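You operate a simulated robot arm through the tools that you are given. There is no shell and no other tool.

You are at the controls of a simulated two-armed robot. One attempt, no reset.

Task
Stop the press, zero its counter and speed, switch off and lift the red ball lever.
Fine: leave the other controls alone.
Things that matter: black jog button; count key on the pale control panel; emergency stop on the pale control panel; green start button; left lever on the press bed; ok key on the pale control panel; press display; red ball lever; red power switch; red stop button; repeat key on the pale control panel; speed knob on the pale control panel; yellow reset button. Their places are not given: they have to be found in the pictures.

Only the result counts: the job must be done as asked and must still hold three seconds after the hand-in. Knocking over, shifting, dropping, spilling or breaking anything else fails it.

Robot
Two 6-joint arms with two-finger grippers on one trunk that stands fixed in place. Base frame: the origin is at the foot of the trunk, x ahead of it, y to its left, z up. Readings come in mm, degrees, newtons and seconds.
The left shoulder is at [60, 143, 939], the right one opposite. With the tool pointing down near the work surface each hand reaches from about 260 to 700 mm from the base axis, measured 20 degrees to its own side. Payload 2.45 kg a hand.
The TCP of each hand is the grasp point between the finger pads, 26 mm short of the fingertips. In the tool frame z runs along the fingers and y along their closing line. Largest opening 96 mm; the body of the gripper starts 69 mm behind the TCP.
Orientation is that of the tool frame in the base frame, as a unit quaternion [x, y, z, w]. With the fingers straight down and closing along the base's y, the tool's x points along the base's -x, its y along +y and its z along -z.

Tools
- The arms move only by the tool apply_moves. It takes "left_series", "right_series" or both (then of equal length, played together; a hand with none holds still); each is a list of rows, each an object (a shift or turn left out is 0, a gripper value left out holds the last) with "travel": the shift along the tool's x, y, z in cm, a list of three; "dr": the turn, a rotation vector about the tool's x, y, z in degrees, a list of three. In form: [{"travel": [tx, ty, tz], "dr": [rx, ry, rz]}, ...]. A call has 1 to 20 rows; each row shifts and turns the commanded pose from where the row before left it, along the tool's axes as they then stand. "left_grip" and "right_grip" are, for a hand that has rows, the opening, from 0 (shut) to 1 (fully open), set as the call begins (left out, the last holds). A row lasts 0.2 s, in which the tool goes at most 50 mm and 8.6 degrees; a call with a longer step from one row to the next is refused whole, and so is a gripper value outside its range. Where a pose cannot be reached the arm comes as near as it can. A force on the tool above 70 N (or 10 N above the force at the start of the call, whichever is more), or a blocked arm, ends the call early, and 0.2 s more pass. The fingers move at their own pace and stop on an object; they squeeze with about 33 N. The grip force told is the motor's: it shows also when the fingers shut on nothing. Time passes only in rows, and 0.2 s behind the last, so rows that do not move let the fingers close. It gives the time, the measured TCP pose, the force on the tool (base axes), the opening and the grip force at its end, in the units of the frame above (readings bear some noise), with the torque about the TCP (base axes, N m) and any sound that the robot's microphone picked up, and new pictures: "show" is both (left out), scene, wrist or none (wrist: the cameras of the hands that moved).
- Cameras (640 x 400 px; columns grow to the right, rows downward): "scene" is now at [139.8, 25.7, 1553.7]; the picture's right is [0.32, -0.95, -0.00], its down [-0.64, -0.22, -0.73] and it looks along [0.69, 0.24, -0.68] (base axes); focal length 323 px, centre (320, 200). "left" rides on the left gripper at [82, -3, -98] in its tool frame; the picture's right is [0.04, 1.00, 0.00], its down [-0.73, 0.03, -0.68] and it looks along [-0.68, 0.03, 0.73] (tool axes); focal length 256 px, centre (320, 200). "right" rides on the right gripper at [82, 3, -98] in its tool frame; the picture's right is [-0.04, 1.00, 0.00], its down [-0.73, -0.03, -0.68] and it looks along [-0.68, -0.03, 0.73] (tool axes); focal length 256 px, centre (320, 200).
- raise_lower(by): slides the trunk up (or, below 0, down) by that many mm; the arms and the scene camera ride with it, the base frame stays. It gives what a move gives, with no picture.
- head_to(pan, tilt): turns the head with the scene camera to pan (to the left, within 86 degrees either way) and tilt (down, from -29 to 69), counted from straight ahead of the robot. It gives what a move gives, and a new picture of the scene camera.
- point_at(camera, pixels): for up to 12 pixels [column, row] of the newest picture of that camera ("zoom" is the newest enlarged one), the place [x, y, z] in the base frame of the surface seen there, good to about 3 mm. It takes no simulated time.
- inspect(camera, box): a new picture of the part [left, top, right, bottom] of that camera's present view, enlarged. It takes no simulated time.
- close_job(): hands the job in; it is judged then, once.

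Open the grippers and draw the arms clear of the work before you hand the job in, unless the task says otherwise.

The tools are called by a JSON object that holds its "fn" and its "kwargs". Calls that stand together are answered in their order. apply_moves: Moves the arms, as the interface text tells. Its arguments: {"type":"object","properties":{"left_series":{"type":"array","items":{"type":"object","properties":{"travel":{"type":"array","items":{"type":"number"}},"dr":{"type":"array","items":{"type":"number"}}}}},"left_grip":{"type":"number"},"right_series":{"type":"array","items":{"type":"object","properties":{"travel":{"type":"array","items":{"type":"number"}},"dr":{"type":"array","items":{"type":"number"}}}}},"right_grip":{"type":"number"},"show":{"type":"string","enum":["both","scene","wrist","none"]}},"required":[]} The other tools are called the same way: raise_lower (by) slides the trunk up or down; head_to (pan, tilt) turns the head that bears the scene camera; point_at (camera, pixels) gives the place of the surface under pixels of a picture; inspect (camera, box) takes an enlarged picture of a part of a camera's view; close_job () hands the job in.

At the start:

```text
time_s: 0.0
left_position: [345.1, 271.3, 1327.3]
left_tool_rot: [0.0, 1.0, -0.001, 0.001]
left_wrist_force: [0.7, 0.4, -0.6]
left_torque: [-0.01, 0.0, 0.01]
left_gripper_width: 96.1
left_grip_force: 0.2
right_position: [434.2, -63.6, 1293.1]
right_tool_rot: [0.0, 1.0, -0.001, 0.001]
right_wrist_force: [-0.6, -0.4, -0.3]
right_torque: [-0.01, -0.02, -0.01]
right_gripper_width: 96.0
right_grip_force: 0.0
trunk travel left (down, up): [-564.0, 26.0]
head pan, tilt: [18.9, 42.9]
```

scene: 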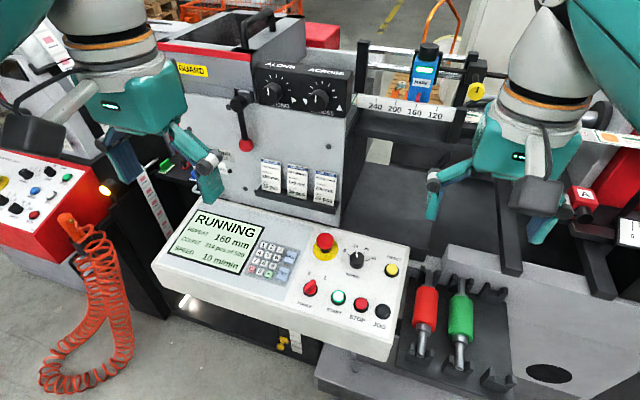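
right: 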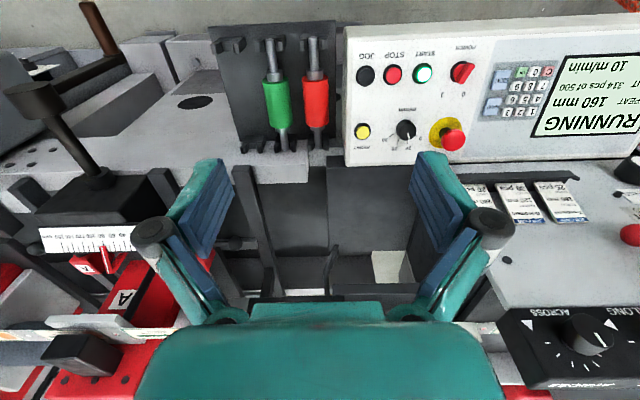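
left: 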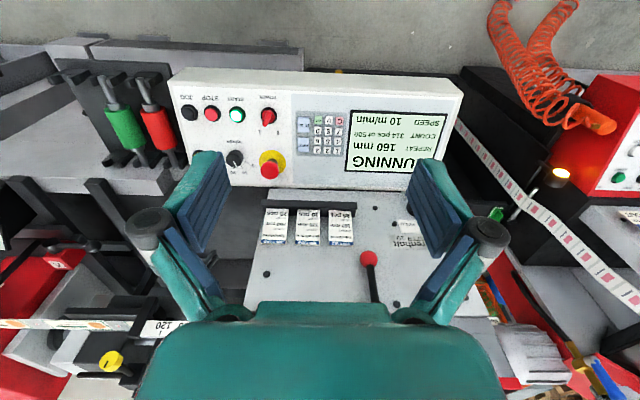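

The scene shows the pale panel with display (about 215,238), keypad (270,262), E-stop (325,245), speed knob (357,258), and buttons in the lower row; the red ball lever is at about (245,145). I'll zoom in on the panel and lever.

{"fn": "inspect", "kwargs": {"camera": "scene", "box": [150, 200, 420, 360]}}

{"fn": "inspect", "kwargs": {"camera": "right", "box": [340, 20, 640, 170]}}

{"fn": "inspect", "kwargs": {"camera": "left", "box": [160, 60, 480, 310]}}

{"fn": "inspect", "kwargs": {"camera": "scene", "box": [160, 40, 360, 220]}}

```text
2.37 times, centred on (285, 280) of scene
```

zoom: 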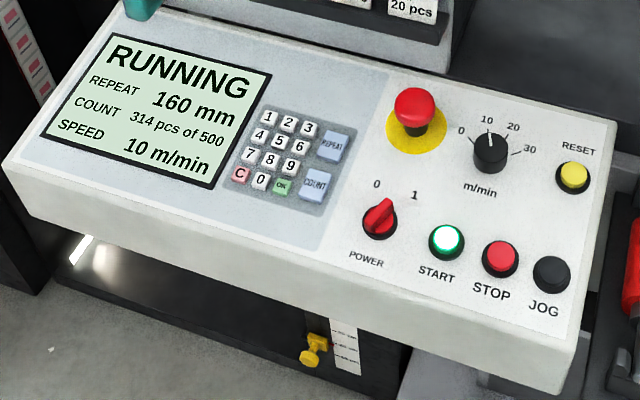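

```text
2.13 times, centred on (490, 95) of right
```

zoom: 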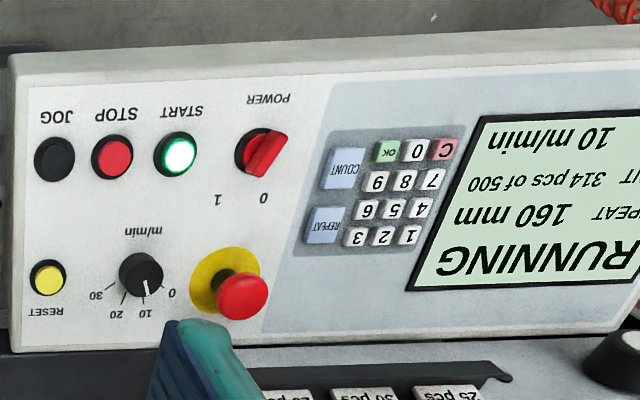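

```text
1.60 times, centred on (320, 185) of left
```

zoom: 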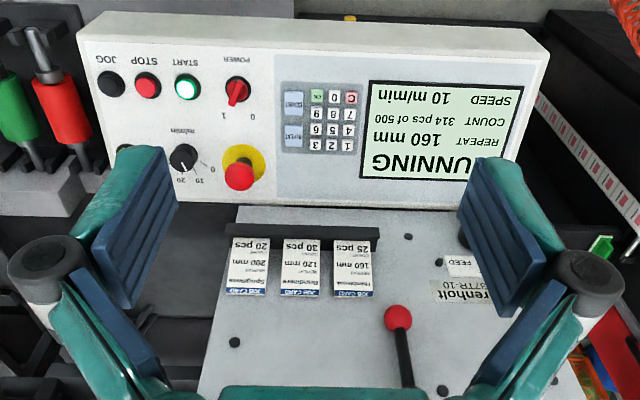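

```text
2.22 times, centred on (260, 130) of scene
```

zoom: 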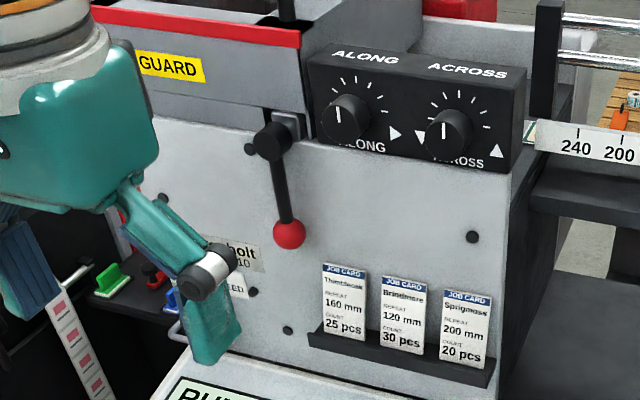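

Now I'll measure the 3D places of the controls on the panel from the scene picture (via a fresh zoom of the panel).

{"fn": "inspect", "kwargs": {"camera": "scene", "box": [270, 215, 420, 345]}}

{"fn": "point_at", "kwargs": {"camera": "scene", "pixels": [[245, 146], [240, 118], [239, 100], [325, 240], [357, 258], [391, 269], [310, 288], [338, 297], [361, 303], [382, 311], [395, 330], [170, 262]]}}

```text
3.08 times, centred on (345, 280) of scene
```

zoom: 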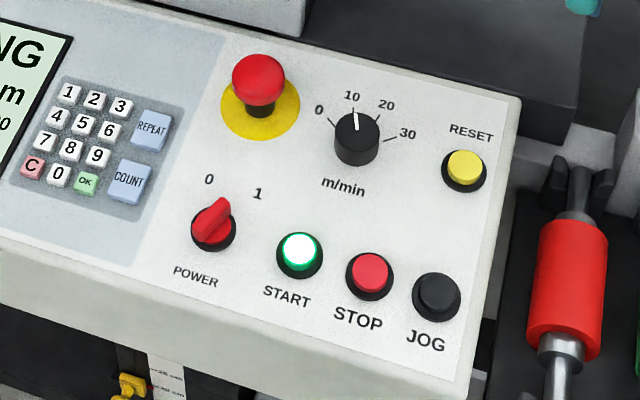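

```text
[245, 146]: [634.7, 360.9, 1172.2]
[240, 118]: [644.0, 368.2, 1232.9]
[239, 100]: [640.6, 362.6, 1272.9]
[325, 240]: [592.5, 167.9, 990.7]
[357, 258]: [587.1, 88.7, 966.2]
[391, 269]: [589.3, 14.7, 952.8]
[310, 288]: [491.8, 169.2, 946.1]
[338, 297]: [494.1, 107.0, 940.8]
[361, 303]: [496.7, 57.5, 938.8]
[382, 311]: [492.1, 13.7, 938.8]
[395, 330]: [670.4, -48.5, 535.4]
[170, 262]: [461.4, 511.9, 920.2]
```

I need the panel plane and closer shape of the power switch and knob; I'll measure bare panel points in this zoom and zoom further.

{"fn": "point_at", "kwargs": {"camera": "zoom", "pixels": [[370, 272], [370, 310], [465, 165], [440, 205], [280, 190], [300, 250], [356, 122], [356, 180], [218, 208], [213, 240], [435, 290], [258, 75]]}}

{"fn": "inspect", "kwargs": {"camera": "scene", "box": [290, 265, 340, 305]}}

{"fn": "inspect", "kwargs": {"camera": "left", "box": [220, 95, 310, 185]}}

{"fn": "inspect", "kwargs": {"camera": "scene", "box": [335, 235, 385, 275]}}

```text
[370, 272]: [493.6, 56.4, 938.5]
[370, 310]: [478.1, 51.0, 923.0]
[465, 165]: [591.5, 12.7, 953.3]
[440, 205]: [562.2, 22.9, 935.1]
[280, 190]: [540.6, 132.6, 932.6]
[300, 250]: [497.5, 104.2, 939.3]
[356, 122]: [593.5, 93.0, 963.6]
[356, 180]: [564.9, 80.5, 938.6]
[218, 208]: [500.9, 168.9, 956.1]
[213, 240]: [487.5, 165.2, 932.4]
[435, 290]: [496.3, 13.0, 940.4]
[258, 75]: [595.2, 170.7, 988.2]
```

```text
10.00 times, centred on (315, 285) of scene
```

zoom: 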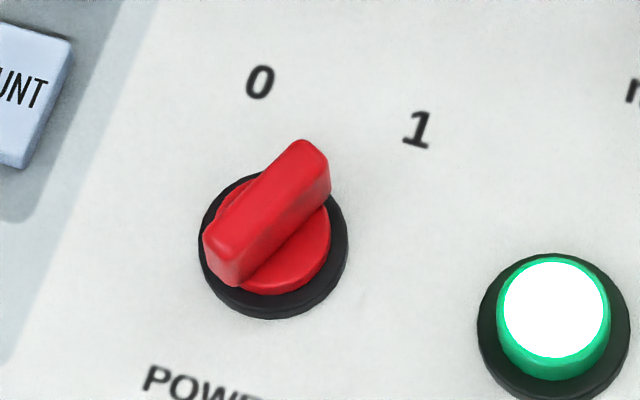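

```text
4.44 times, centred on (265, 140) of left
```

zoom: 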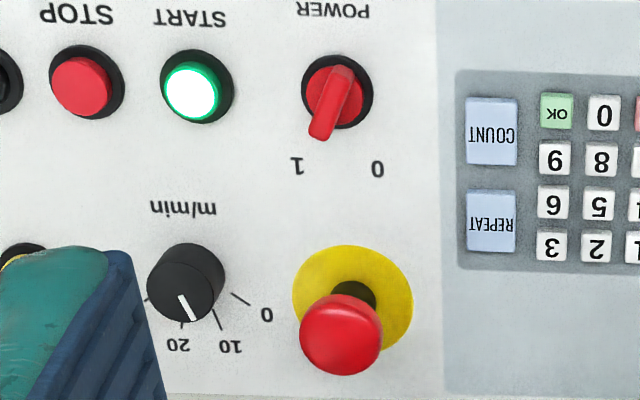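

```text
10.00 times, centred on (360, 255) of scene
```

zoom: 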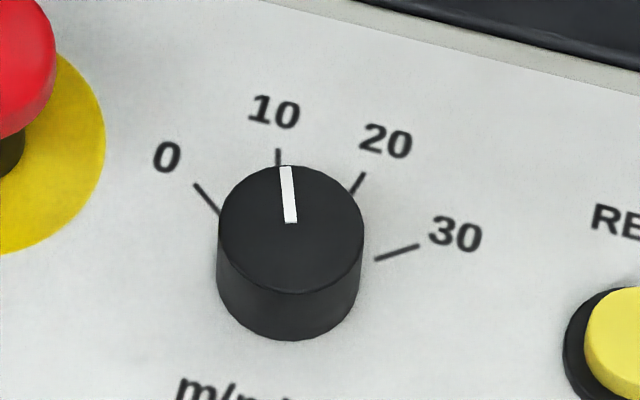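

The lever hub/ball and surroundings need checking before moving. I'll zoom on the lever at (245,120) and measure objects near the right hand's sideways path.

{"fn": "inspect", "kwargs": {"camera": "scene", "box": [215, 75, 285, 160]}}

{"fn": "point_at", "kwargs": {"camera": "scene", "pixels": [[245, 146], [242, 125], [239, 104], [232, 104], [247, 94], [256, 120], [225, 130], [478, 70], [585, 200], [510, 240], [630, 235], [470, 95]]}}

{"fn": "inspect", "kwargs": {"camera": "left", "box": [330, 200, 450, 320]}}

```text
4.71 times, centred on (250, 118) of scene
```

zoom: 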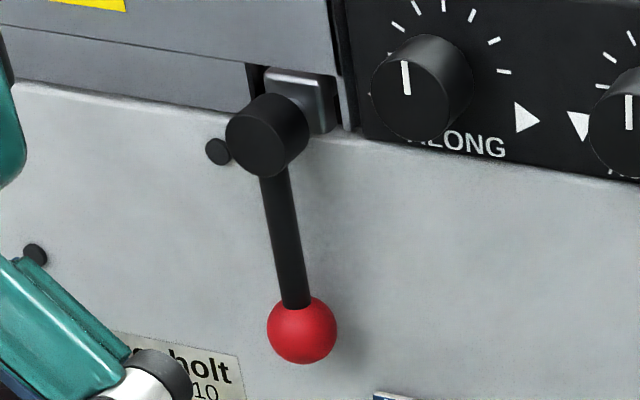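

```text
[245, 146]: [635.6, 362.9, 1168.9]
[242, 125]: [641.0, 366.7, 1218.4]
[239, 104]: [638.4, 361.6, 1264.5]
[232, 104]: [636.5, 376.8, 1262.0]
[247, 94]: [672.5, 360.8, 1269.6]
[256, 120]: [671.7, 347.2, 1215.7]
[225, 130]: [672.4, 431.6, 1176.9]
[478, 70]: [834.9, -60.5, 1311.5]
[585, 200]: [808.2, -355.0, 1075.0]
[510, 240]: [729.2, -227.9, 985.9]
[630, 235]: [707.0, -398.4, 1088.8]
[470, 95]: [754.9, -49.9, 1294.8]
```

```text
3.33 times, centred on (390, 260) of left
```

zoom: 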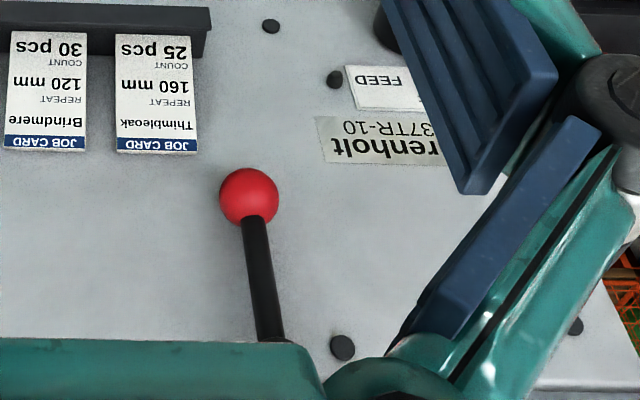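

The lever's hub is a cylinder whose axis points out of the face (hub 638,366,1265; ball 640,362,1168), so it swings in the face plane. I'll first move the right hand aside, and bring the shut left hand, tilted 8.5° to the panel slope, over the STOP button (496,57,939).

{"fn": "apply_moves", "kwargs": {"left_grip": 0, "left_series": [{"dr": [0, -8.5, 0]}, {"travel": [-1.0, -2.4, 3.55]}, {"travel": [-1.0, -2.4, 3.55]}, {"travel": [-1.0, -2.4, 3.55]}, {"travel": [-1.0, -2.4, 3.55]}, {"travel": [-1.0, -2.4, 3.55]}, {"travel": [-1.0, -2.4, 3.55]}, {"travel": [-1.0, -2.4, 3.55]}, {"travel": [-1.0, -2.4, 3.55]}, {"travel": [-1.08, -2.18, 3.63]}], "right_series": [{"travel": [0, -3.75, 0]}, {"travel": [0, -3.75, 0]}, {"travel": [0, -3.75, 0]}, {"travel": [0, -3.75, 0]}, {}, {}, {}, {}, {}, {}], "show": "both"}}

```text
time_s: 2.2
left_position: [484.4, 58.8, 1025.2]
left_tool_rot: [0.001, 0.997, -0.001, 0.077]
left_wrist_force: [0.0, -0.7, 0.1]
left_torque: [0.01, 0.03, 0.0]
left_gripper_width: 0.0
left_grip_force: 27.9
right_position: [436.9, -213.9, 1293.7]
right_tool_rot: [0.0, 1.0, 0.0, -0.001]
right_wrist_force: [0.3, 0.0, -0.3]
right_torque: [0.0, 0.02, -0.01]
right_gripper_width: 96.0
right_grip_force: 0.0
trunk travel left (down, up): [-564.0, 26.0]
head pan, tilt: [18.9, 42.9]
```

scene: 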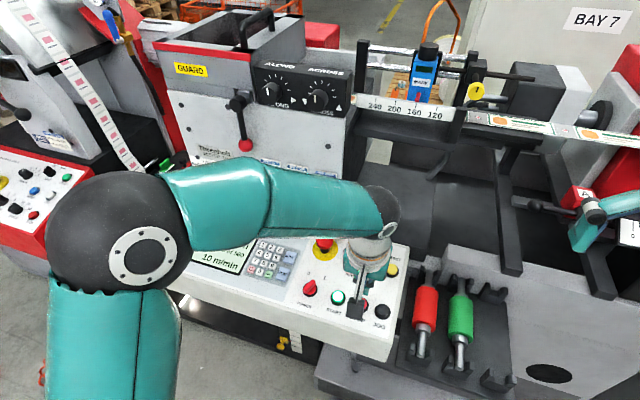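
right: 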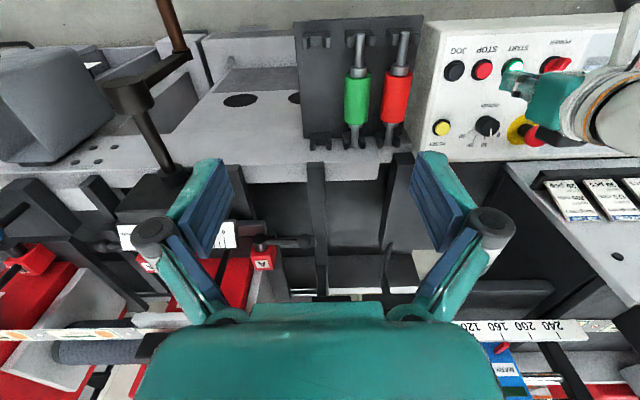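
left: 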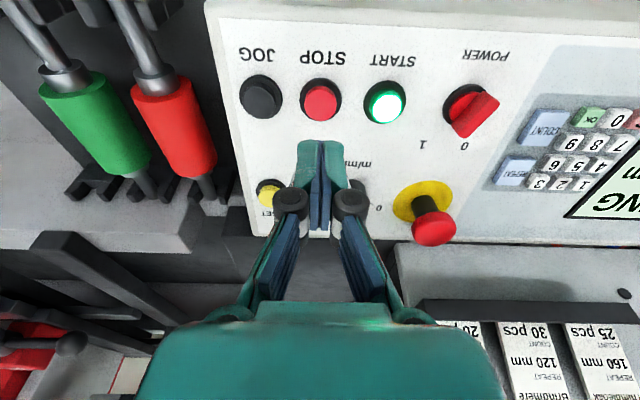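

The left hand hovers over STOP (left view 320,101). I'll measure button tops and panel from this closer wrist view.

{"fn": "point_at", "kwargs": {"camera": "left", "pixels": [[322, 103], [262, 97], [385, 106], [478, 112], [268, 192], [290, 75], [355, 125], [425, 60], [440, 225], [420, 125], [295, 118], [262, 180]]}}

{"fn": "inspect", "kwargs": {"camera": "left", "box": [230, 40, 500, 260]}}

```text
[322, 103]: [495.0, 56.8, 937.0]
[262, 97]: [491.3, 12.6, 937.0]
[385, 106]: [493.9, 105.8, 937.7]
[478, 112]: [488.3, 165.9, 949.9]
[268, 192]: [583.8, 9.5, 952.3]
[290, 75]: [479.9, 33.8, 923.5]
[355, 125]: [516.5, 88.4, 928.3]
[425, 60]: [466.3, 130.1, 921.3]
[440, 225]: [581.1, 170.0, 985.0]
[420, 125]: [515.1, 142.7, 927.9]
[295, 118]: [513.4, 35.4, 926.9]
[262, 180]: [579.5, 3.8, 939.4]
```

```text
1.82 times, centred on (365, 150) of left
```

zoom: 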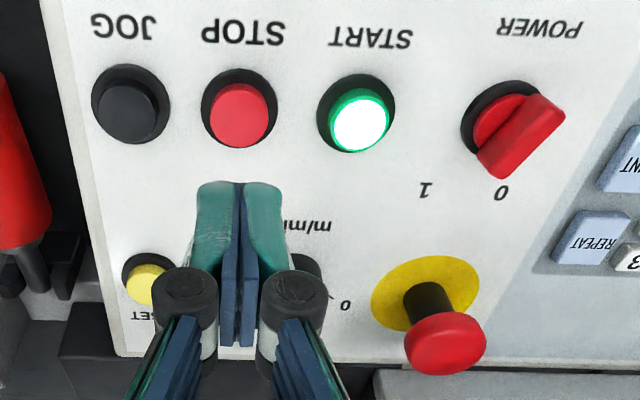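

STOP top is at (495,57,937.5). I'll descend along the tool axis with a small correction and press a few mm gently.

{"fn": "apply_moves", "kwargs": {"left_series": [{"travel": [0.25, -0.18, 3.0]}, {"travel": [0, 0, 2.8]}, {"travel": [0, 0, 0.2]}, {"travel": [0, 0, 0.2]}, {"travel": [0, 0, 0.2]}], "show": "both"}}

```text
time_s: 3.4
left_position: [491.0, 55.9, 963.4]
left_tool_rot: [0.0, 0.997, -0.001, 0.075]
left_wrist_force: [-1.3, 0.2, -1.4]
left_torque: [0.02, 0.02, -0.01]
left_gripper_width: 0.0
left_grip_force: 28.8
right_position: [435.5, -212.0, 1294.4]
right_tool_rot: [0.0, 1.0, 0.001, 0.0]
right_wrist_force: [1.0, -0.7, 1.0]
right_torque: [-0.02, 0.02, -0.01]
right_gripper_width: 96.2
right_grip_force: 0.0
trunk travel left (down, up): [-564.0, 26.0]
head pan, tilt: [18.9, 42.9]
```

scene: 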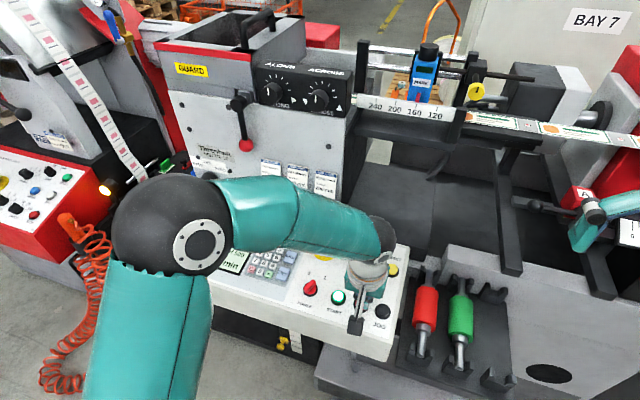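
left: 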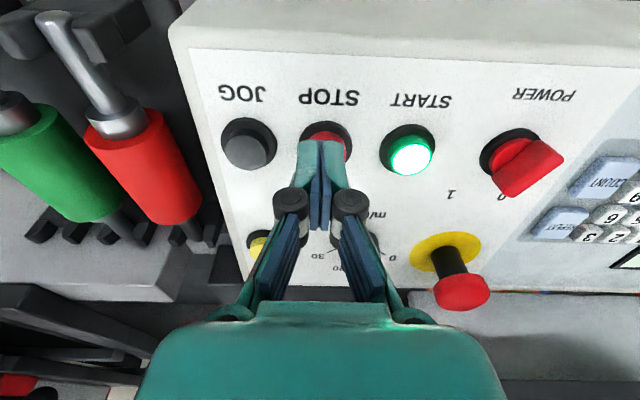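

The tip is just at the button top (z≈937.7), no contact yet. I press on in small steps.

{"fn": "apply_moves", "kwargs": {"left_series": [{"travel": [0, 0, 0.15]}, {"travel": [0, 0, 0.15]}, {"travel": [0, 0, 0.15]}, {"travel": [0, 0, 0.1]}], "show": "wrist"}}

```text
time_s: 4.4
left_position: [492.3, 54.7, 958.4]
left_tool_rot: [0.001, 0.997, -0.001, 0.075]
left_wrist_force: [-0.9, 0.6, 2.5]
left_torque: [0.01, 0.0, 0.0]
left_gripper_width: 5.9
left_grip_force: 28.5
right_position: [434.3, -212.2, 1294.2]
right_tool_rot: [0.0, 1.0, 0.0, 0.0]
right_wrist_force: [0.1, -0.4, -0.2]
right_torque: [0.02, 0.03, -0.01]
right_gripper_width: 95.9
right_grip_force: 0.0
trunk travel left (down, up): [-564.0, 26.0]
head pan, tilt: [18.9, 42.9]
heard: click
```

left: 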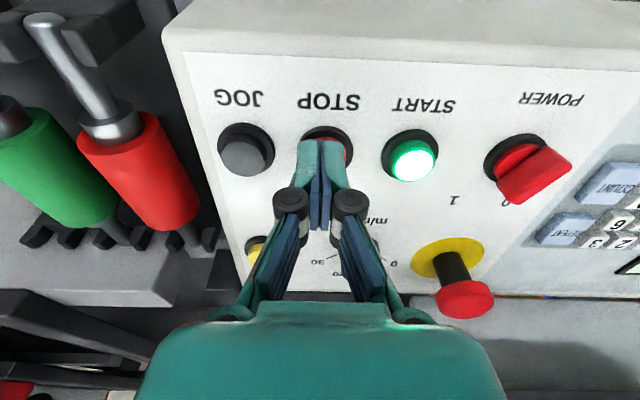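

A click was heard. I'll retreat 60 mm along the tool axis and check the display.

{"fn": "apply_moves", "kwargs": {"left_grip": 0, "left_series": [{"travel": [0, 0, -1.0]}, {"travel": [0, 0, -2.5]}, {"travel": [0, 0, -3.0]}], "show": "both"}}

```text
time_s: 5.2
left_position: [480.5, 59.5, 1021.9]
left_tool_rot: [0.0, 0.997, -0.001, 0.075]
left_wrist_force: [-0.3, -0.1, -0.1]
left_torque: [0.02, -0.02, 0.0]
left_gripper_width: 0.0
left_grip_force: 28.5
right_position: [434.0, -212.6, 1294.6]
right_tool_rot: [0.001, 1.0, 0.0, 0.0]
right_wrist_force: [-0.2, 0.1, 0.0]
right_torque: [0.01, -0.01, -0.02]
right_gripper_width: 96.0
right_grip_force: 0.2
trunk travel left (down, up): [-564.0, 26.0]
head pan, tilt: [18.9, 42.9]
```

scene: 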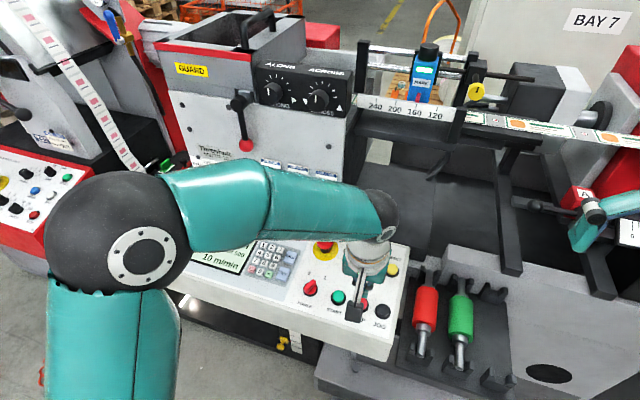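
left: 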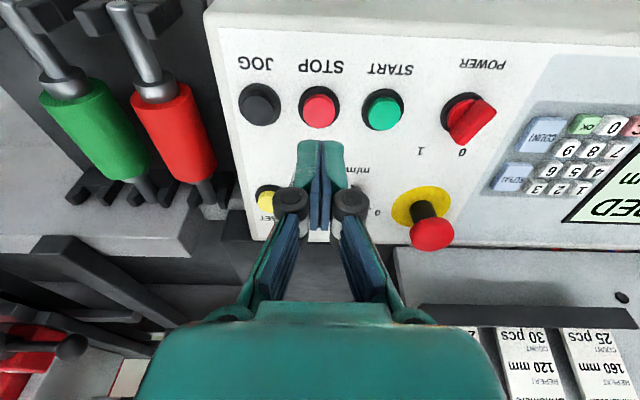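

START light is out and the display reads "...PED" (stopped). Next: RESET at about (588,13,953); I move the shut hand to hover 25 mm over it.

{"fn": "apply_moves", "kwargs": {"left_series": [{"travel": [-3.2, -1.55, 0]}, {"travel": [-3.2, -1.55, 0]}, {"travel": [-3.2, -1.55, 0]}, {"travel": [0, 0, 2.2]}], "show": "both"}}

```text
time_s: 6.2
left_position: [580.4, 7.6, 1012.2]
left_tool_rot: [0.0, 0.997, -0.002, 0.075]
left_wrist_force: [-0.1, 1.1, 0.7]
left_torque: [0.02, -0.01, 0.01]
left_gripper_width: 0.0
left_grip_force: 28.9
right_position: [434.2, -212.2, 1294.8]
right_tool_rot: [0.0, 1.0, 0.001, 0.0]
right_wrist_force: [-0.8, -0.8, -0.5]
right_torque: [-0.01, -0.01, -0.02]
right_gripper_width: 96.1
right_grip_force: 0.1
trunk travel left (down, up): [-564.0, 26.0]
head pan, tilt: [18.9, 42.9]
```

scene: 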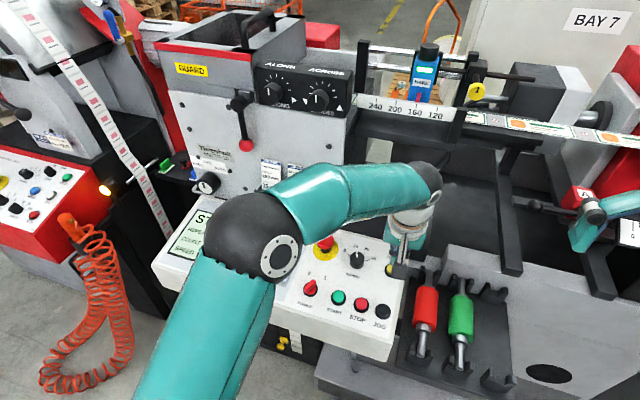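
left: 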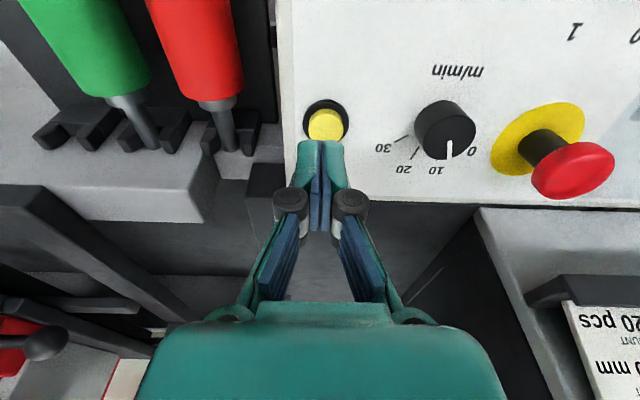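

RESET is visible at (325,122) in the left view. I'll measure its top before pressing, and look at the newly visible object at scene (207,183).

{"fn": "point_at", "kwargs": {"camera": "left", "pixels": [[325, 122], [320, 130], [332, 120], [325, 112], [445, 110], [448, 150], [445, 170], [575, 165]]}}

{"fn": "inspect", "kwargs": {"camera": "scene", "box": [160, 140, 290, 270]}}

```text
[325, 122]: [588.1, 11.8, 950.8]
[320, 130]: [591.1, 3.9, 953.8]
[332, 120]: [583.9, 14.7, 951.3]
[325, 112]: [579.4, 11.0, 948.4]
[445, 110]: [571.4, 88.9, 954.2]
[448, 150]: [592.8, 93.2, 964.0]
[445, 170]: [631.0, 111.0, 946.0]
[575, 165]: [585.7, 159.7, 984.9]
```

```text
3.08 times, centred on (225, 205) of scene
```

zoom: 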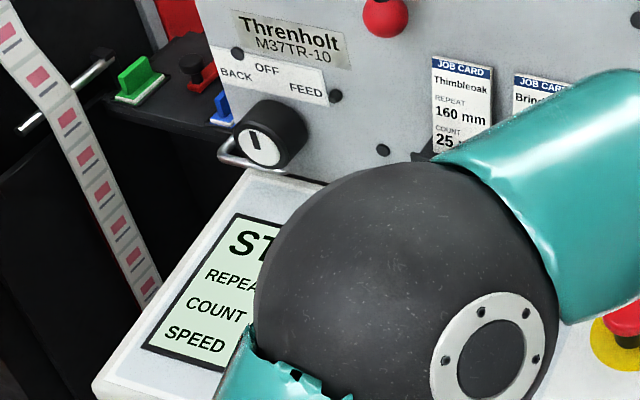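

RESET top is about (588,11.5,951.5). I descend with a +4 mm y correction and press 5 mm past contact.

{"fn": "apply_moves", "kwargs": {"left_series": [{"travel": [0.15, 0.4, 2.0]}, {"travel": [0, 0, 1.3]}, {"travel": [0, 0, 0.2]}, {"travel": [0, 0, 0.15]}, {"travel": [0, 0, 0.15]}, {"travel": [0, 0, 0.15]}], "show": "wrist"}}

```text
time_s: 7.6
left_position: [582.7, 11.3, 974.0]
left_tool_rot: [0.0, 0.997, -0.001, 0.076]
left_wrist_force: [-0.8, -0.6, 0.7]
left_torque: [0.02, 0.03, 0.0]
left_gripper_width: 6.0
left_grip_force: 28.7
right_position: [434.3, -212.5, 1294.3]
right_tool_rot: [0.0, 1.0, 0.0, 0.0]
right_wrist_force: [0.7, 0.5, -0.1]
right_torque: [-0.02, 0.01, 0.01]
right_gripper_width: 96.0
right_grip_force: 0.1
trunk travel left (down, up): [-564.0, 26.0]
head pan, tilt: [18.9, 42.9]
```

left: 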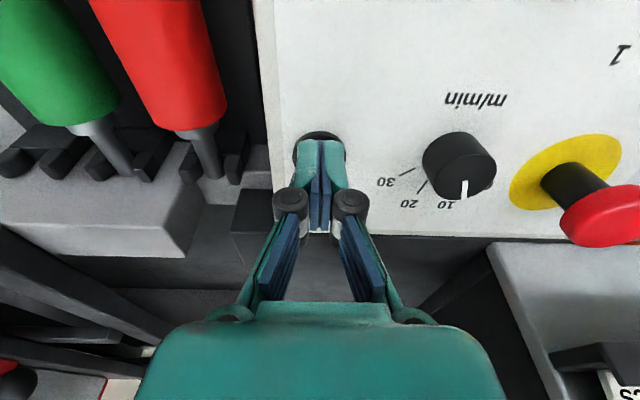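

No click yet, tip about 3 mm past the top. I press another 2–3 mm.

{"fn": "apply_moves", "kwargs": {"left_series": [{"travel": [0, 0, 0.12]}, {"travel": [0, 0, 0.12]}, {"travel": [0, 0, 0.1]}], "show": "none"}}

```text
time_s: 8.4
left_position: [584.6, 11.6, 971.6]
left_tool_rot: [0.0, 0.997, -0.001, 0.075]
left_wrist_force: [-0.8, -0.8, 2.1]
left_torque: [-0.04, 0.02, 0.03]
left_gripper_width: 6.2
left_grip_force: 28.7
right_position: [434.2, -212.5, 1295.5]
right_tool_rot: [0.0, 1.0, 0.001, 0.0]
right_wrist_force: [-0.1, 0.1, 0.1]
right_torque: [0.01, -0.02, 0.01]
right_gripper_width: 96.0
right_grip_force: 0.1
trunk travel left (down, up): [-564.0, 26.0]
head pan, tilt: [18.9, 42.9]
heard: click
```

Click heard. I retreat and look at the display.

{"fn": "apply_moves", "kwargs": {"left_series": [{"travel": [0, 0, -1.0]}, {"travel": [0, 0, -4.0]}, {"travel": [0, 0, -4.0]}], "show": "both"}}

{"fn": "inspect", "kwargs": {"camera": "scene", "box": [150, 190, 420, 360]}}

```text
time_s: 9.2
left_position: [570.9, 14.3, 1062.1]
left_tool_rot: [0.0, 0.997, -0.001, 0.075]
left_wrist_force: [-0.5, -0.4, 0.0]
left_torque: [0.04, 0.01, -0.02]
left_gripper_width: 0.0
left_grip_force: 28.7
right_position: [435.1, -212.2, 1294.5]
right_tool_rot: [0.0, 1.0, -0.001, 0.0]
right_wrist_force: [0.6, 0.0, 0.0]
right_torque: [-0.01, 0.02, -0.03]
right_gripper_width: 95.7
right_grip_force: 0.1
trunk travel left (down, up): [-564.0, 26.0]
head pan, tilt: [18.9, 42.9]
```

scene: 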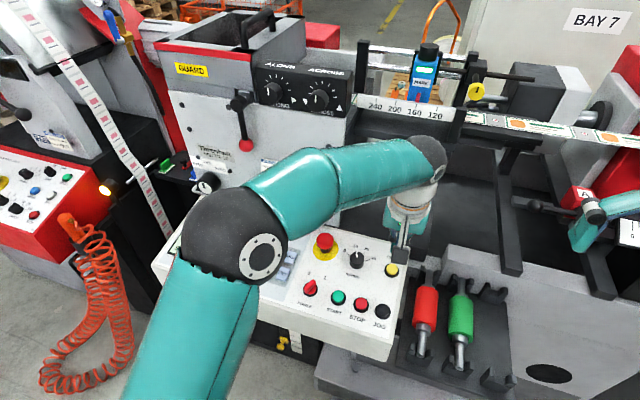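
left: 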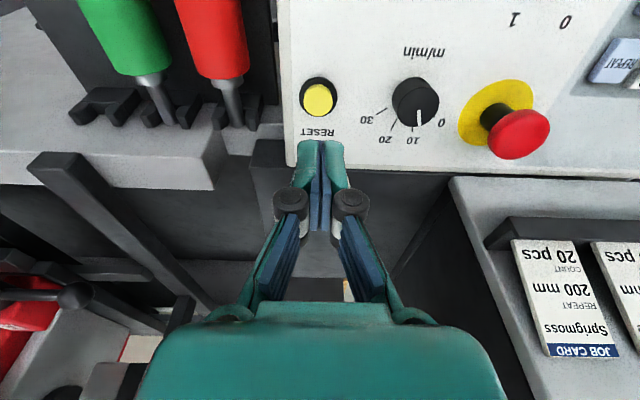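

```text
2.35 times, centred on (285, 275) of scene
```

zoom: 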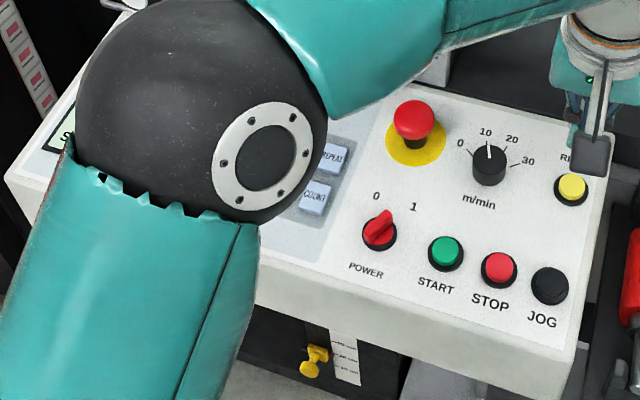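

The elbow hides the display; I'll check it after the speed knob. Now measuring the knob from the present wrist and scene views.

{"fn": "inspect", "kwargs": {"camera": "left", "box": [360, 50, 480, 150]}}

{"fn": "point_at", "kwargs": {"camera": "zoom", "pixels": [[320, 200], [300, 250], [340, 230]]}}

{"fn": "inspect", "kwargs": {"camera": "scene", "box": [335, 235, 385, 275]}}

{"fn": "point_at", "kwargs": {"camera": "zoom", "pixels": [[291, 230], [225, 230], [358, 235], [291, 170], [291, 285], [289, 172], [291, 218], [200, 195], [280, 155], [365, 180], [400, 252]]}}

```text
4.00 times, centred on (420, 100) of left
```

zoom: 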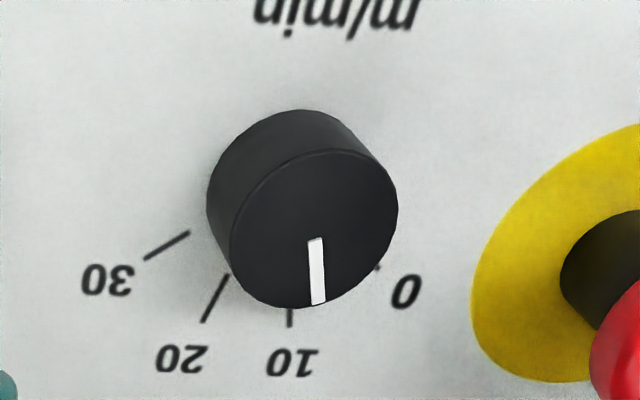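

```text
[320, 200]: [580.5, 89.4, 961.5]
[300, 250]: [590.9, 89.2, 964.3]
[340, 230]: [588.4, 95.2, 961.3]
```

```text
10.00 times, centred on (360, 255) of scene
```

zoom: 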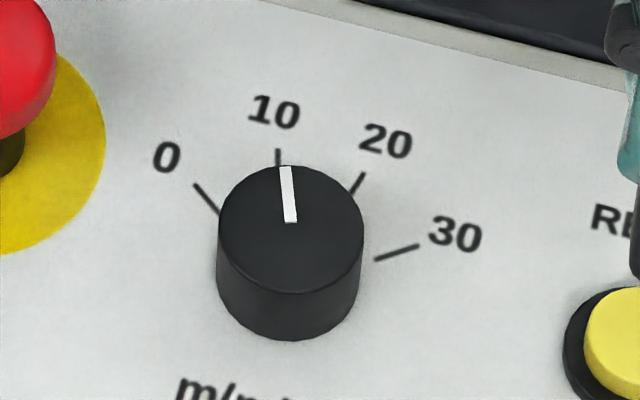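

```text
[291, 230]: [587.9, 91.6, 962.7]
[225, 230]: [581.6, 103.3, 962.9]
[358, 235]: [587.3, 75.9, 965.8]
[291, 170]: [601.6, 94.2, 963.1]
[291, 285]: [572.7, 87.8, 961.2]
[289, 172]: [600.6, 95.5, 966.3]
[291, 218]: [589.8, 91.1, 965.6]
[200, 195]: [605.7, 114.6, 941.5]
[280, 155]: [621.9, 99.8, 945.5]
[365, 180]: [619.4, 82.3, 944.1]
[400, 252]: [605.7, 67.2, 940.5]
```

Knob axis is about (590,90.5) at the panel, top 963, radius ~16; pointer sits at 10 (≈20° left of up) and 0 is at ≈60° left, so it needs 40° counter-clockwise. I'll hover above with the hand pre-turned 20° clockwise and half open.

{"fn": "apply_moves", "kwargs": {"left_grip": 0.53, "left_series": [{"travel": [-0.07, 3.81, 0]}, {"travel": [0, 3.81, 0]}, {"travel": [0, 0, 1.6], "dr": [0, 0, 6.7]}, {"travel": [0, 0, 1.6], "dr": [0, 0, 6.7]}, {"dr": [0, 0, 6.6]}], "show": "both"}}

```text
time_s: 10.4
left_position: [577.3, 88.1, 1029.3]
left_tool_rot: [0.174, 0.982, 0.012, 0.074]
left_wrist_force: [0.3, -0.2, -0.3]
left_torque: [0.0, 0.01, 0.01]
left_gripper_width: 50.7
left_grip_force: 0.0
right_position: [434.1, -212.4, 1293.9]
right_tool_rot: [0.0, 1.0, 0.0, 0.0]
right_wrist_force: [-0.4, 0.6, 0.0]
right_torque: [-0.01, 0.0, 0.03]
right_gripper_width: 95.9
right_grip_force: 0.0
trunk travel left (down, up): [-564.0, 26.0]
head pan, tilt: [18.9, 42.9]
```

scene: 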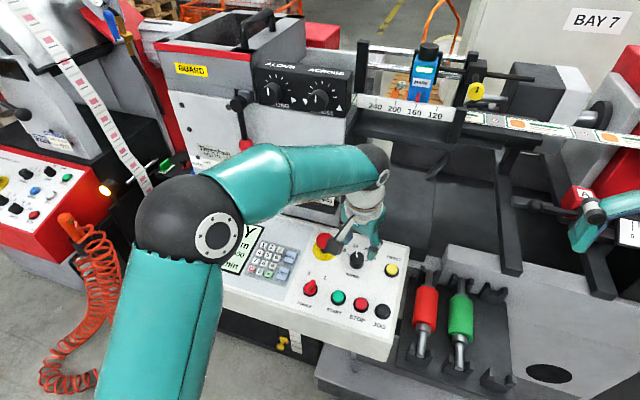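
left: 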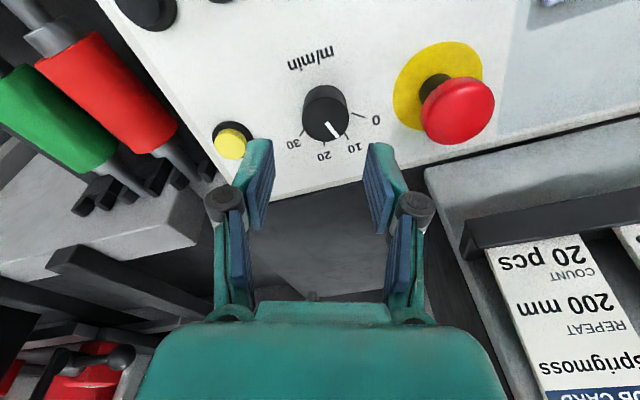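

The knob is centred between the fingers' line of descent. I inspect the visible part of the display and descend in stages.

{"fn": "inspect", "kwargs": {"camera": "scene", "box": [210, 210, 300, 290]}}

{"fn": "apply_moves", "kwargs": {"left_series": [{"travel": [0, 0.15, 1.8]}, {"travel": [0, 0, 1.8]}], "show": "both"}}

```text
5.00 times, centred on (255, 250) of scene
```

zoom: 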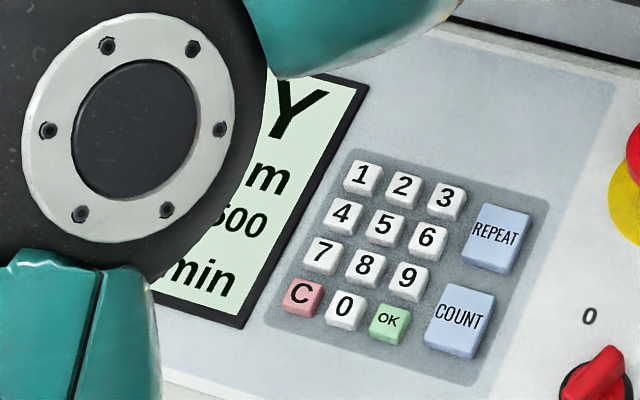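

```text
time_s: 11.0
left_position: [583.8, 89.4, 992.3]
left_tool_rot: [0.174, 0.982, 0.013, 0.074]
left_wrist_force: [0.1, 0.7, 0.1]
left_torque: [0.05, 0.0, 0.0]
left_gripper_width: 50.9
left_grip_force: 0.1
right_position: [436.0, -213.2, 1294.3]
right_tool_rot: [0.0, 1.0, 0.0, -0.001]
right_wrist_force: [-0.5, 1.0, 0.3]
right_torque: [0.01, -0.02, 0.03]
right_gripper_width: 96.2
right_grip_force: 0.0
trunk travel left (down, up): [-564.0, 26.0]
head pan, tilt: [18.9, 42.9]
```

scene: 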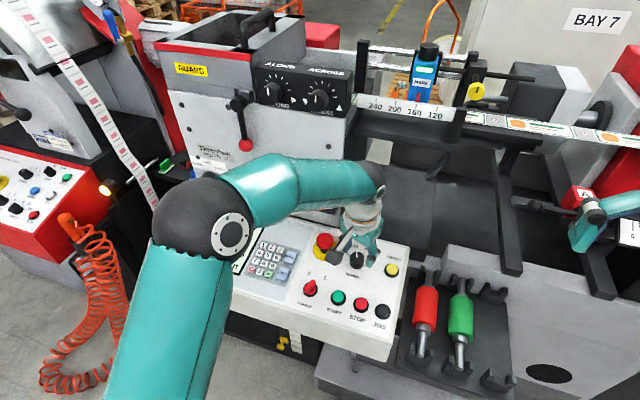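
left: 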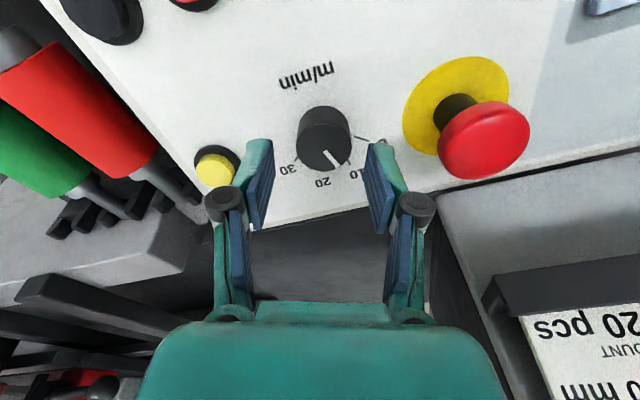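

Aligned: knob at (323,135) between fingertips at 258 and 383. I descend the last 21 mm.

{"fn": "apply_moves", "kwargs": {"left_series": [{"travel": [0.1, 0, 1.1]}, {"travel": [0, 0, 1.0]}], "show": "wrist"}}

```text
time_s: 11.6
left_position: [583.3, 89.6, 971.3]
left_tool_rot: [0.173, 0.982, 0.011, 0.073]
left_wrist_force: [-0.1, -0.6, -0.1]
left_torque: [0.02, 0.02, 0.02]
left_gripper_width: 50.8
left_grip_force: 0.0
right_position: [434.0, -212.7, 1293.6]
right_tool_rot: [0.0, 1.0, -0.001, -0.001]
right_wrist_force: [-0.4, 0.1, 0.1]
right_torque: [-0.05, 0.01, 0.02]
right_gripper_width: 95.9
right_grip_force: 0.1
trunk travel left (down, up): [-564.0, 26.0]
head pan, tilt: [18.9, 42.9]
```

left: 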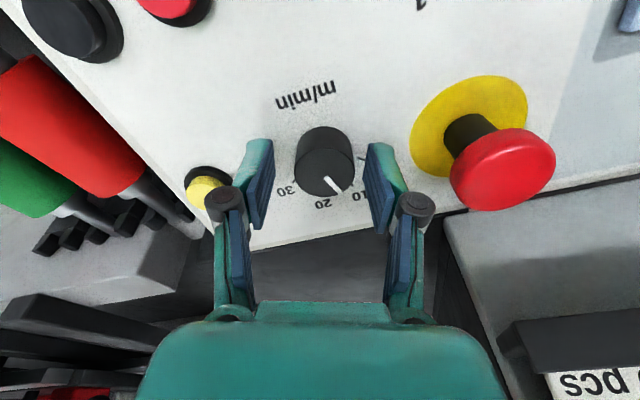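

Fingers straddle the knob. I close on it.

{"fn": "apply_moves", "kwargs": {"left_grip": 0.2, "left_series": [{}, {}], "show": "wrist"}}

```text
time_s: 12.2
left_position: [584.9, 93.2, 971.7]
left_tool_rot: [0.174, 0.982, 0.013, 0.075]
left_wrist_force: [5.2, 11.2, 3.6]
left_torque: [0.59, 0.02, 0.13]
left_gripper_width: 32.5
left_grip_force: 44.8
right_position: [435.0, -210.2, 1294.6]
right_tool_rot: [0.0, 1.0, 0.0, -0.001]
right_wrist_force: [-0.4, -0.1, -0.6]
right_torque: [-0.02, -0.01, 0.04]
right_gripper_width: 96.1
right_grip_force: 0.0
trunk travel left (down, up): [-564.0, 26.0]
head pan, tilt: [18.9, 42.9]
```

left: 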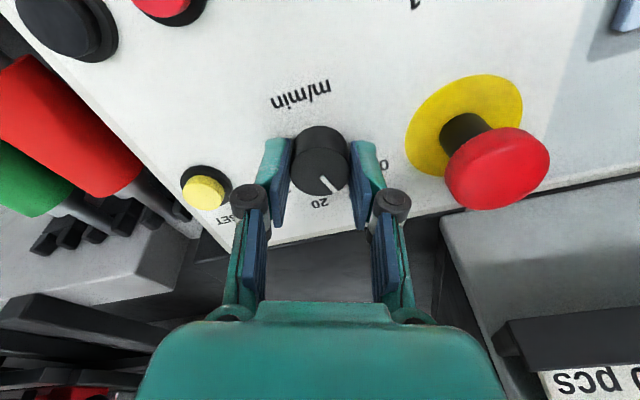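

Gripped at 32.5 mm with a slight sideways load; I shift 2 mm to relieve it and turn 40° counter-clockwise (negative about tool z).

{"fn": "apply_moves", "kwargs": {"left_series": [{"travel": [0, 0.2, 0]}, {"dr": [0, 0, -7]}, {"dr": [0, 0, -7]}, {"dr": [0, 0, -7]}, {"dr": [0, 0, -7]}, {"dr": [0, 0, -6]}, {"dr": [0, 0, -6]}], "show": "both"}}

{"fn": "inspect", "kwargs": {"camera": "scene", "box": [150, 190, 420, 360]}}

```text
time_s: 13.8
left_position: [583.6, 92.2, 972.3]
left_tool_rot: [-0.175, 0.982, -0.014, 0.073]
left_wrist_force: [-4.0, 0.0, 1.6]
left_torque: [-0.02, 0.12, -0.01]
left_gripper_width: 32.1
left_grip_force: 45.7
right_position: [434.9, -212.0, 1294.2]
right_tool_rot: [0.0, 1.0, -0.001, 0.0]
right_wrist_force: [-0.3, 0.1, 0.7]
right_torque: [0.03, -0.02, -0.02]
right_gripper_width: 95.9
right_grip_force: 0.1
trunk travel left (down, up): [-564.0, 26.0]
head pan, tilt: [18.9, 42.9]
```

scene: 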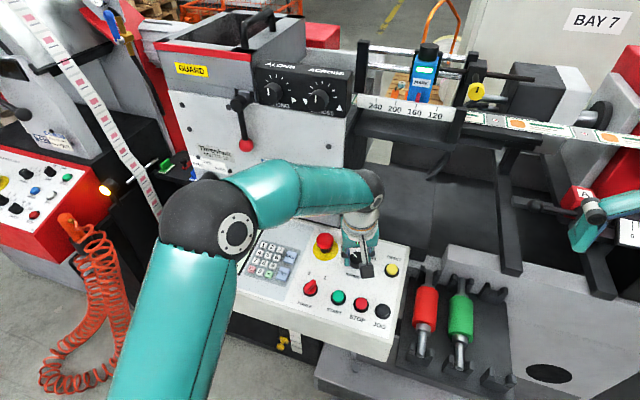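
left: 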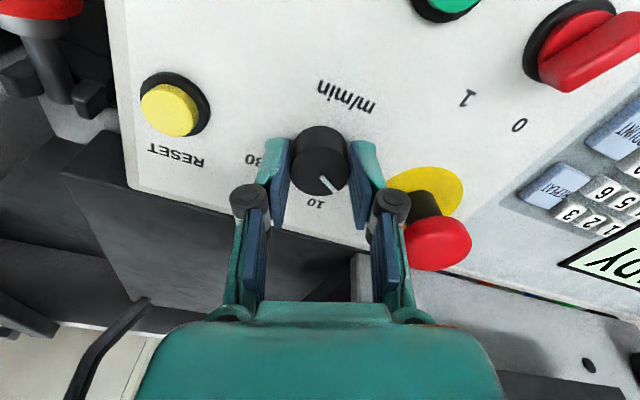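

```text
2.35 times, centred on (285, 275) of scene
```

zoom: 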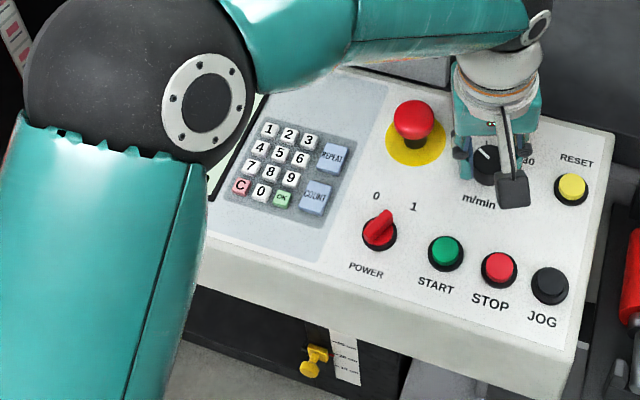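

The knob followed the hand; pointer now seems aimed at 0. I release, rise and check the pointer and display.

{"fn": "apply_moves", "kwargs": {"left_grip": 0.5, "left_series": [{}, {"travel": [0, 0, -2.0]}, {"travel": [0, 0, -4.0]}], "show": "both"}}

{"fn": "inspect", "kwargs": {"camera": "scene", "box": [335, 235, 385, 275]}}

{"fn": "inspect", "kwargs": {"camera": "left", "box": [240, 60, 440, 200]}}

```text
time_s: 14.6
left_position: [574.5, 92.8, 1031.6]
left_tool_rot: [-0.172, 0.982, -0.015, 0.074]
left_wrist_force: [-0.1, -0.2, 0.0]
left_torque: [0.0, 0.0, 0.04]
left_gripper_width: 48.3
left_grip_force: 0.1
right_position: [434.4, -212.6, 1295.2]
right_tool_rot: [0.0, 1.0, 0.001, 0.0]
right_wrist_force: [0.0, -0.6, 0.4]
right_torque: [0.0, -0.02, -0.02]
right_gripper_width: 96.2
right_grip_force: 0.1
trunk travel left (down, up): [-564.0, 26.0]
head pan, tilt: [18.9, 42.9]
```

scene: 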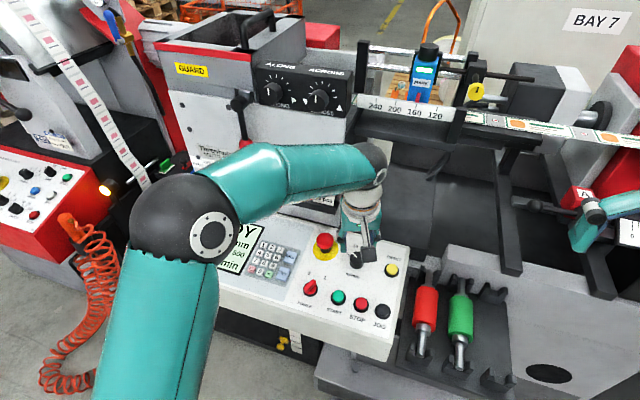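
left: 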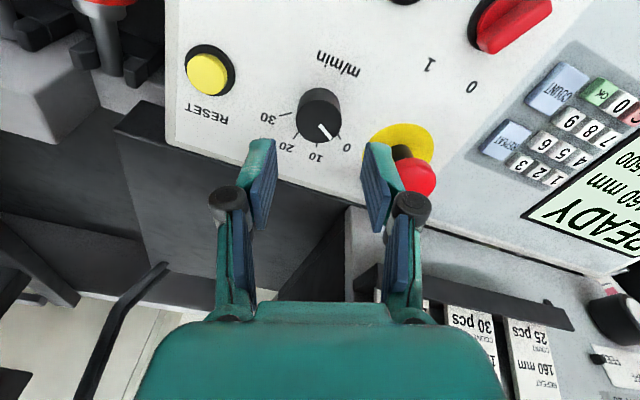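

```text
10.00 times, centred on (360, 255) of scene
```

zoom: 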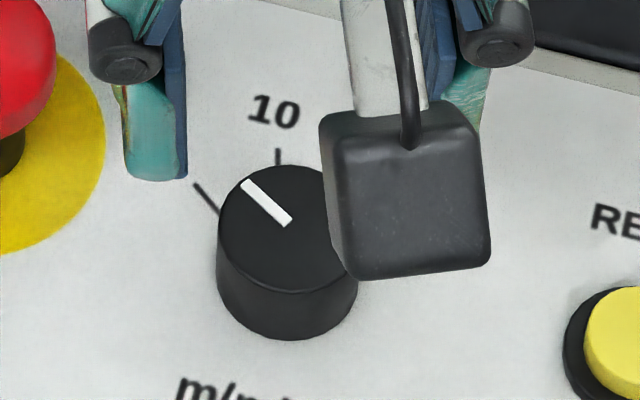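

```text
2.86 times, centred on (340, 130) of left
```

zoom: 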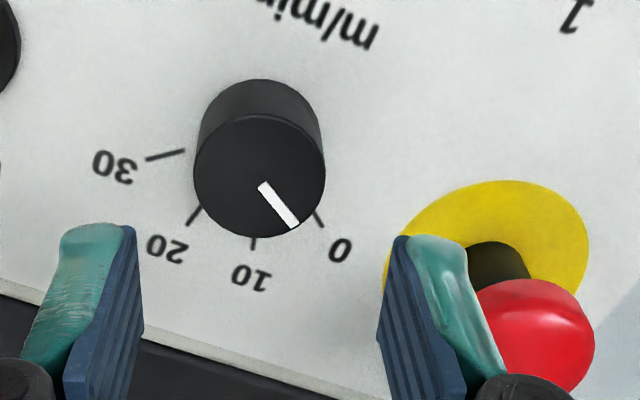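

Pointer sits at 0 and the display reads READY. Next I raise, turn the hand back to neutral and shift over the power switch, where the wrist camera can also see the display.

{"fn": "apply_moves", "kwargs": {"left_series": [{"travel": [0, 0, -2.0], "dr": [0, 0, 6.7]}, {"travel": [0, 0, -2.0], "dr": [0, 0, 6.7]}, {"travel": [0, 0, -2.0], "dr": [0, 0, 6.6]}, {"travel": [3.14, 2.47, 0]}, {"travel": [3.14, 2.47, 0]}, {"travel": [3.14, 2.47, 0]}], "show": "both"}}

{"fn": "inspect", "kwargs": {"camera": "left", "box": [250, 20, 640, 240]}}

```text
time_s: 16.0
left_position: [468.6, 167.1, 1077.7]
left_tool_rot: [0.0, 0.997, -0.001, 0.076]
left_wrist_force: [-0.7, 0.3, -0.3]
left_torque: [-0.05, -0.02, 0.01]
left_gripper_width: 48.0
left_grip_force: 0.1
right_position: [432.6, -211.0, 1294.9]
right_tool_rot: [0.0, 1.0, 0.001, 0.0]
right_wrist_force: [-0.7, 0.2, 0.8]
right_torque: [-0.02, -0.05, 0.0]
right_gripper_width: 95.9
right_grip_force: 0.1
trunk travel left (down, up): [-564.0, 26.0]
head pan, tilt: [18.9, 42.9]
```

scene: 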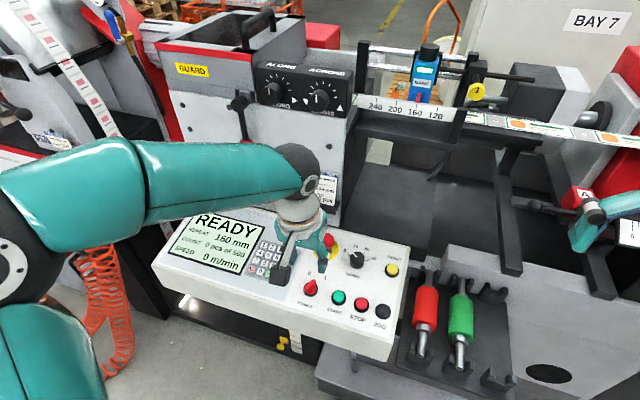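
left: 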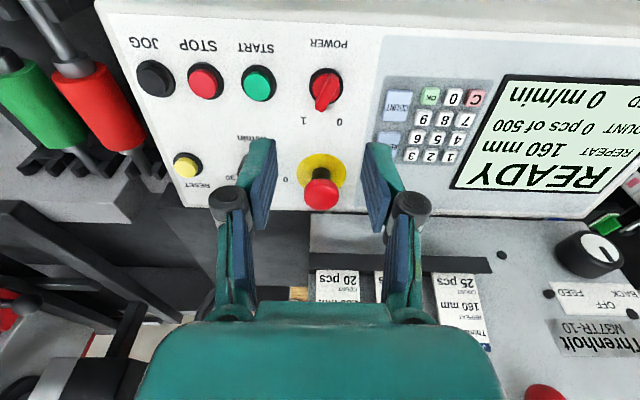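

```text
1.64 times, centred on (445, 130) of left
```

zoom: 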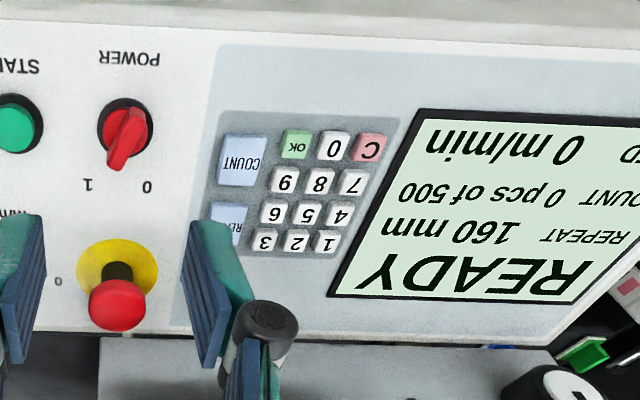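

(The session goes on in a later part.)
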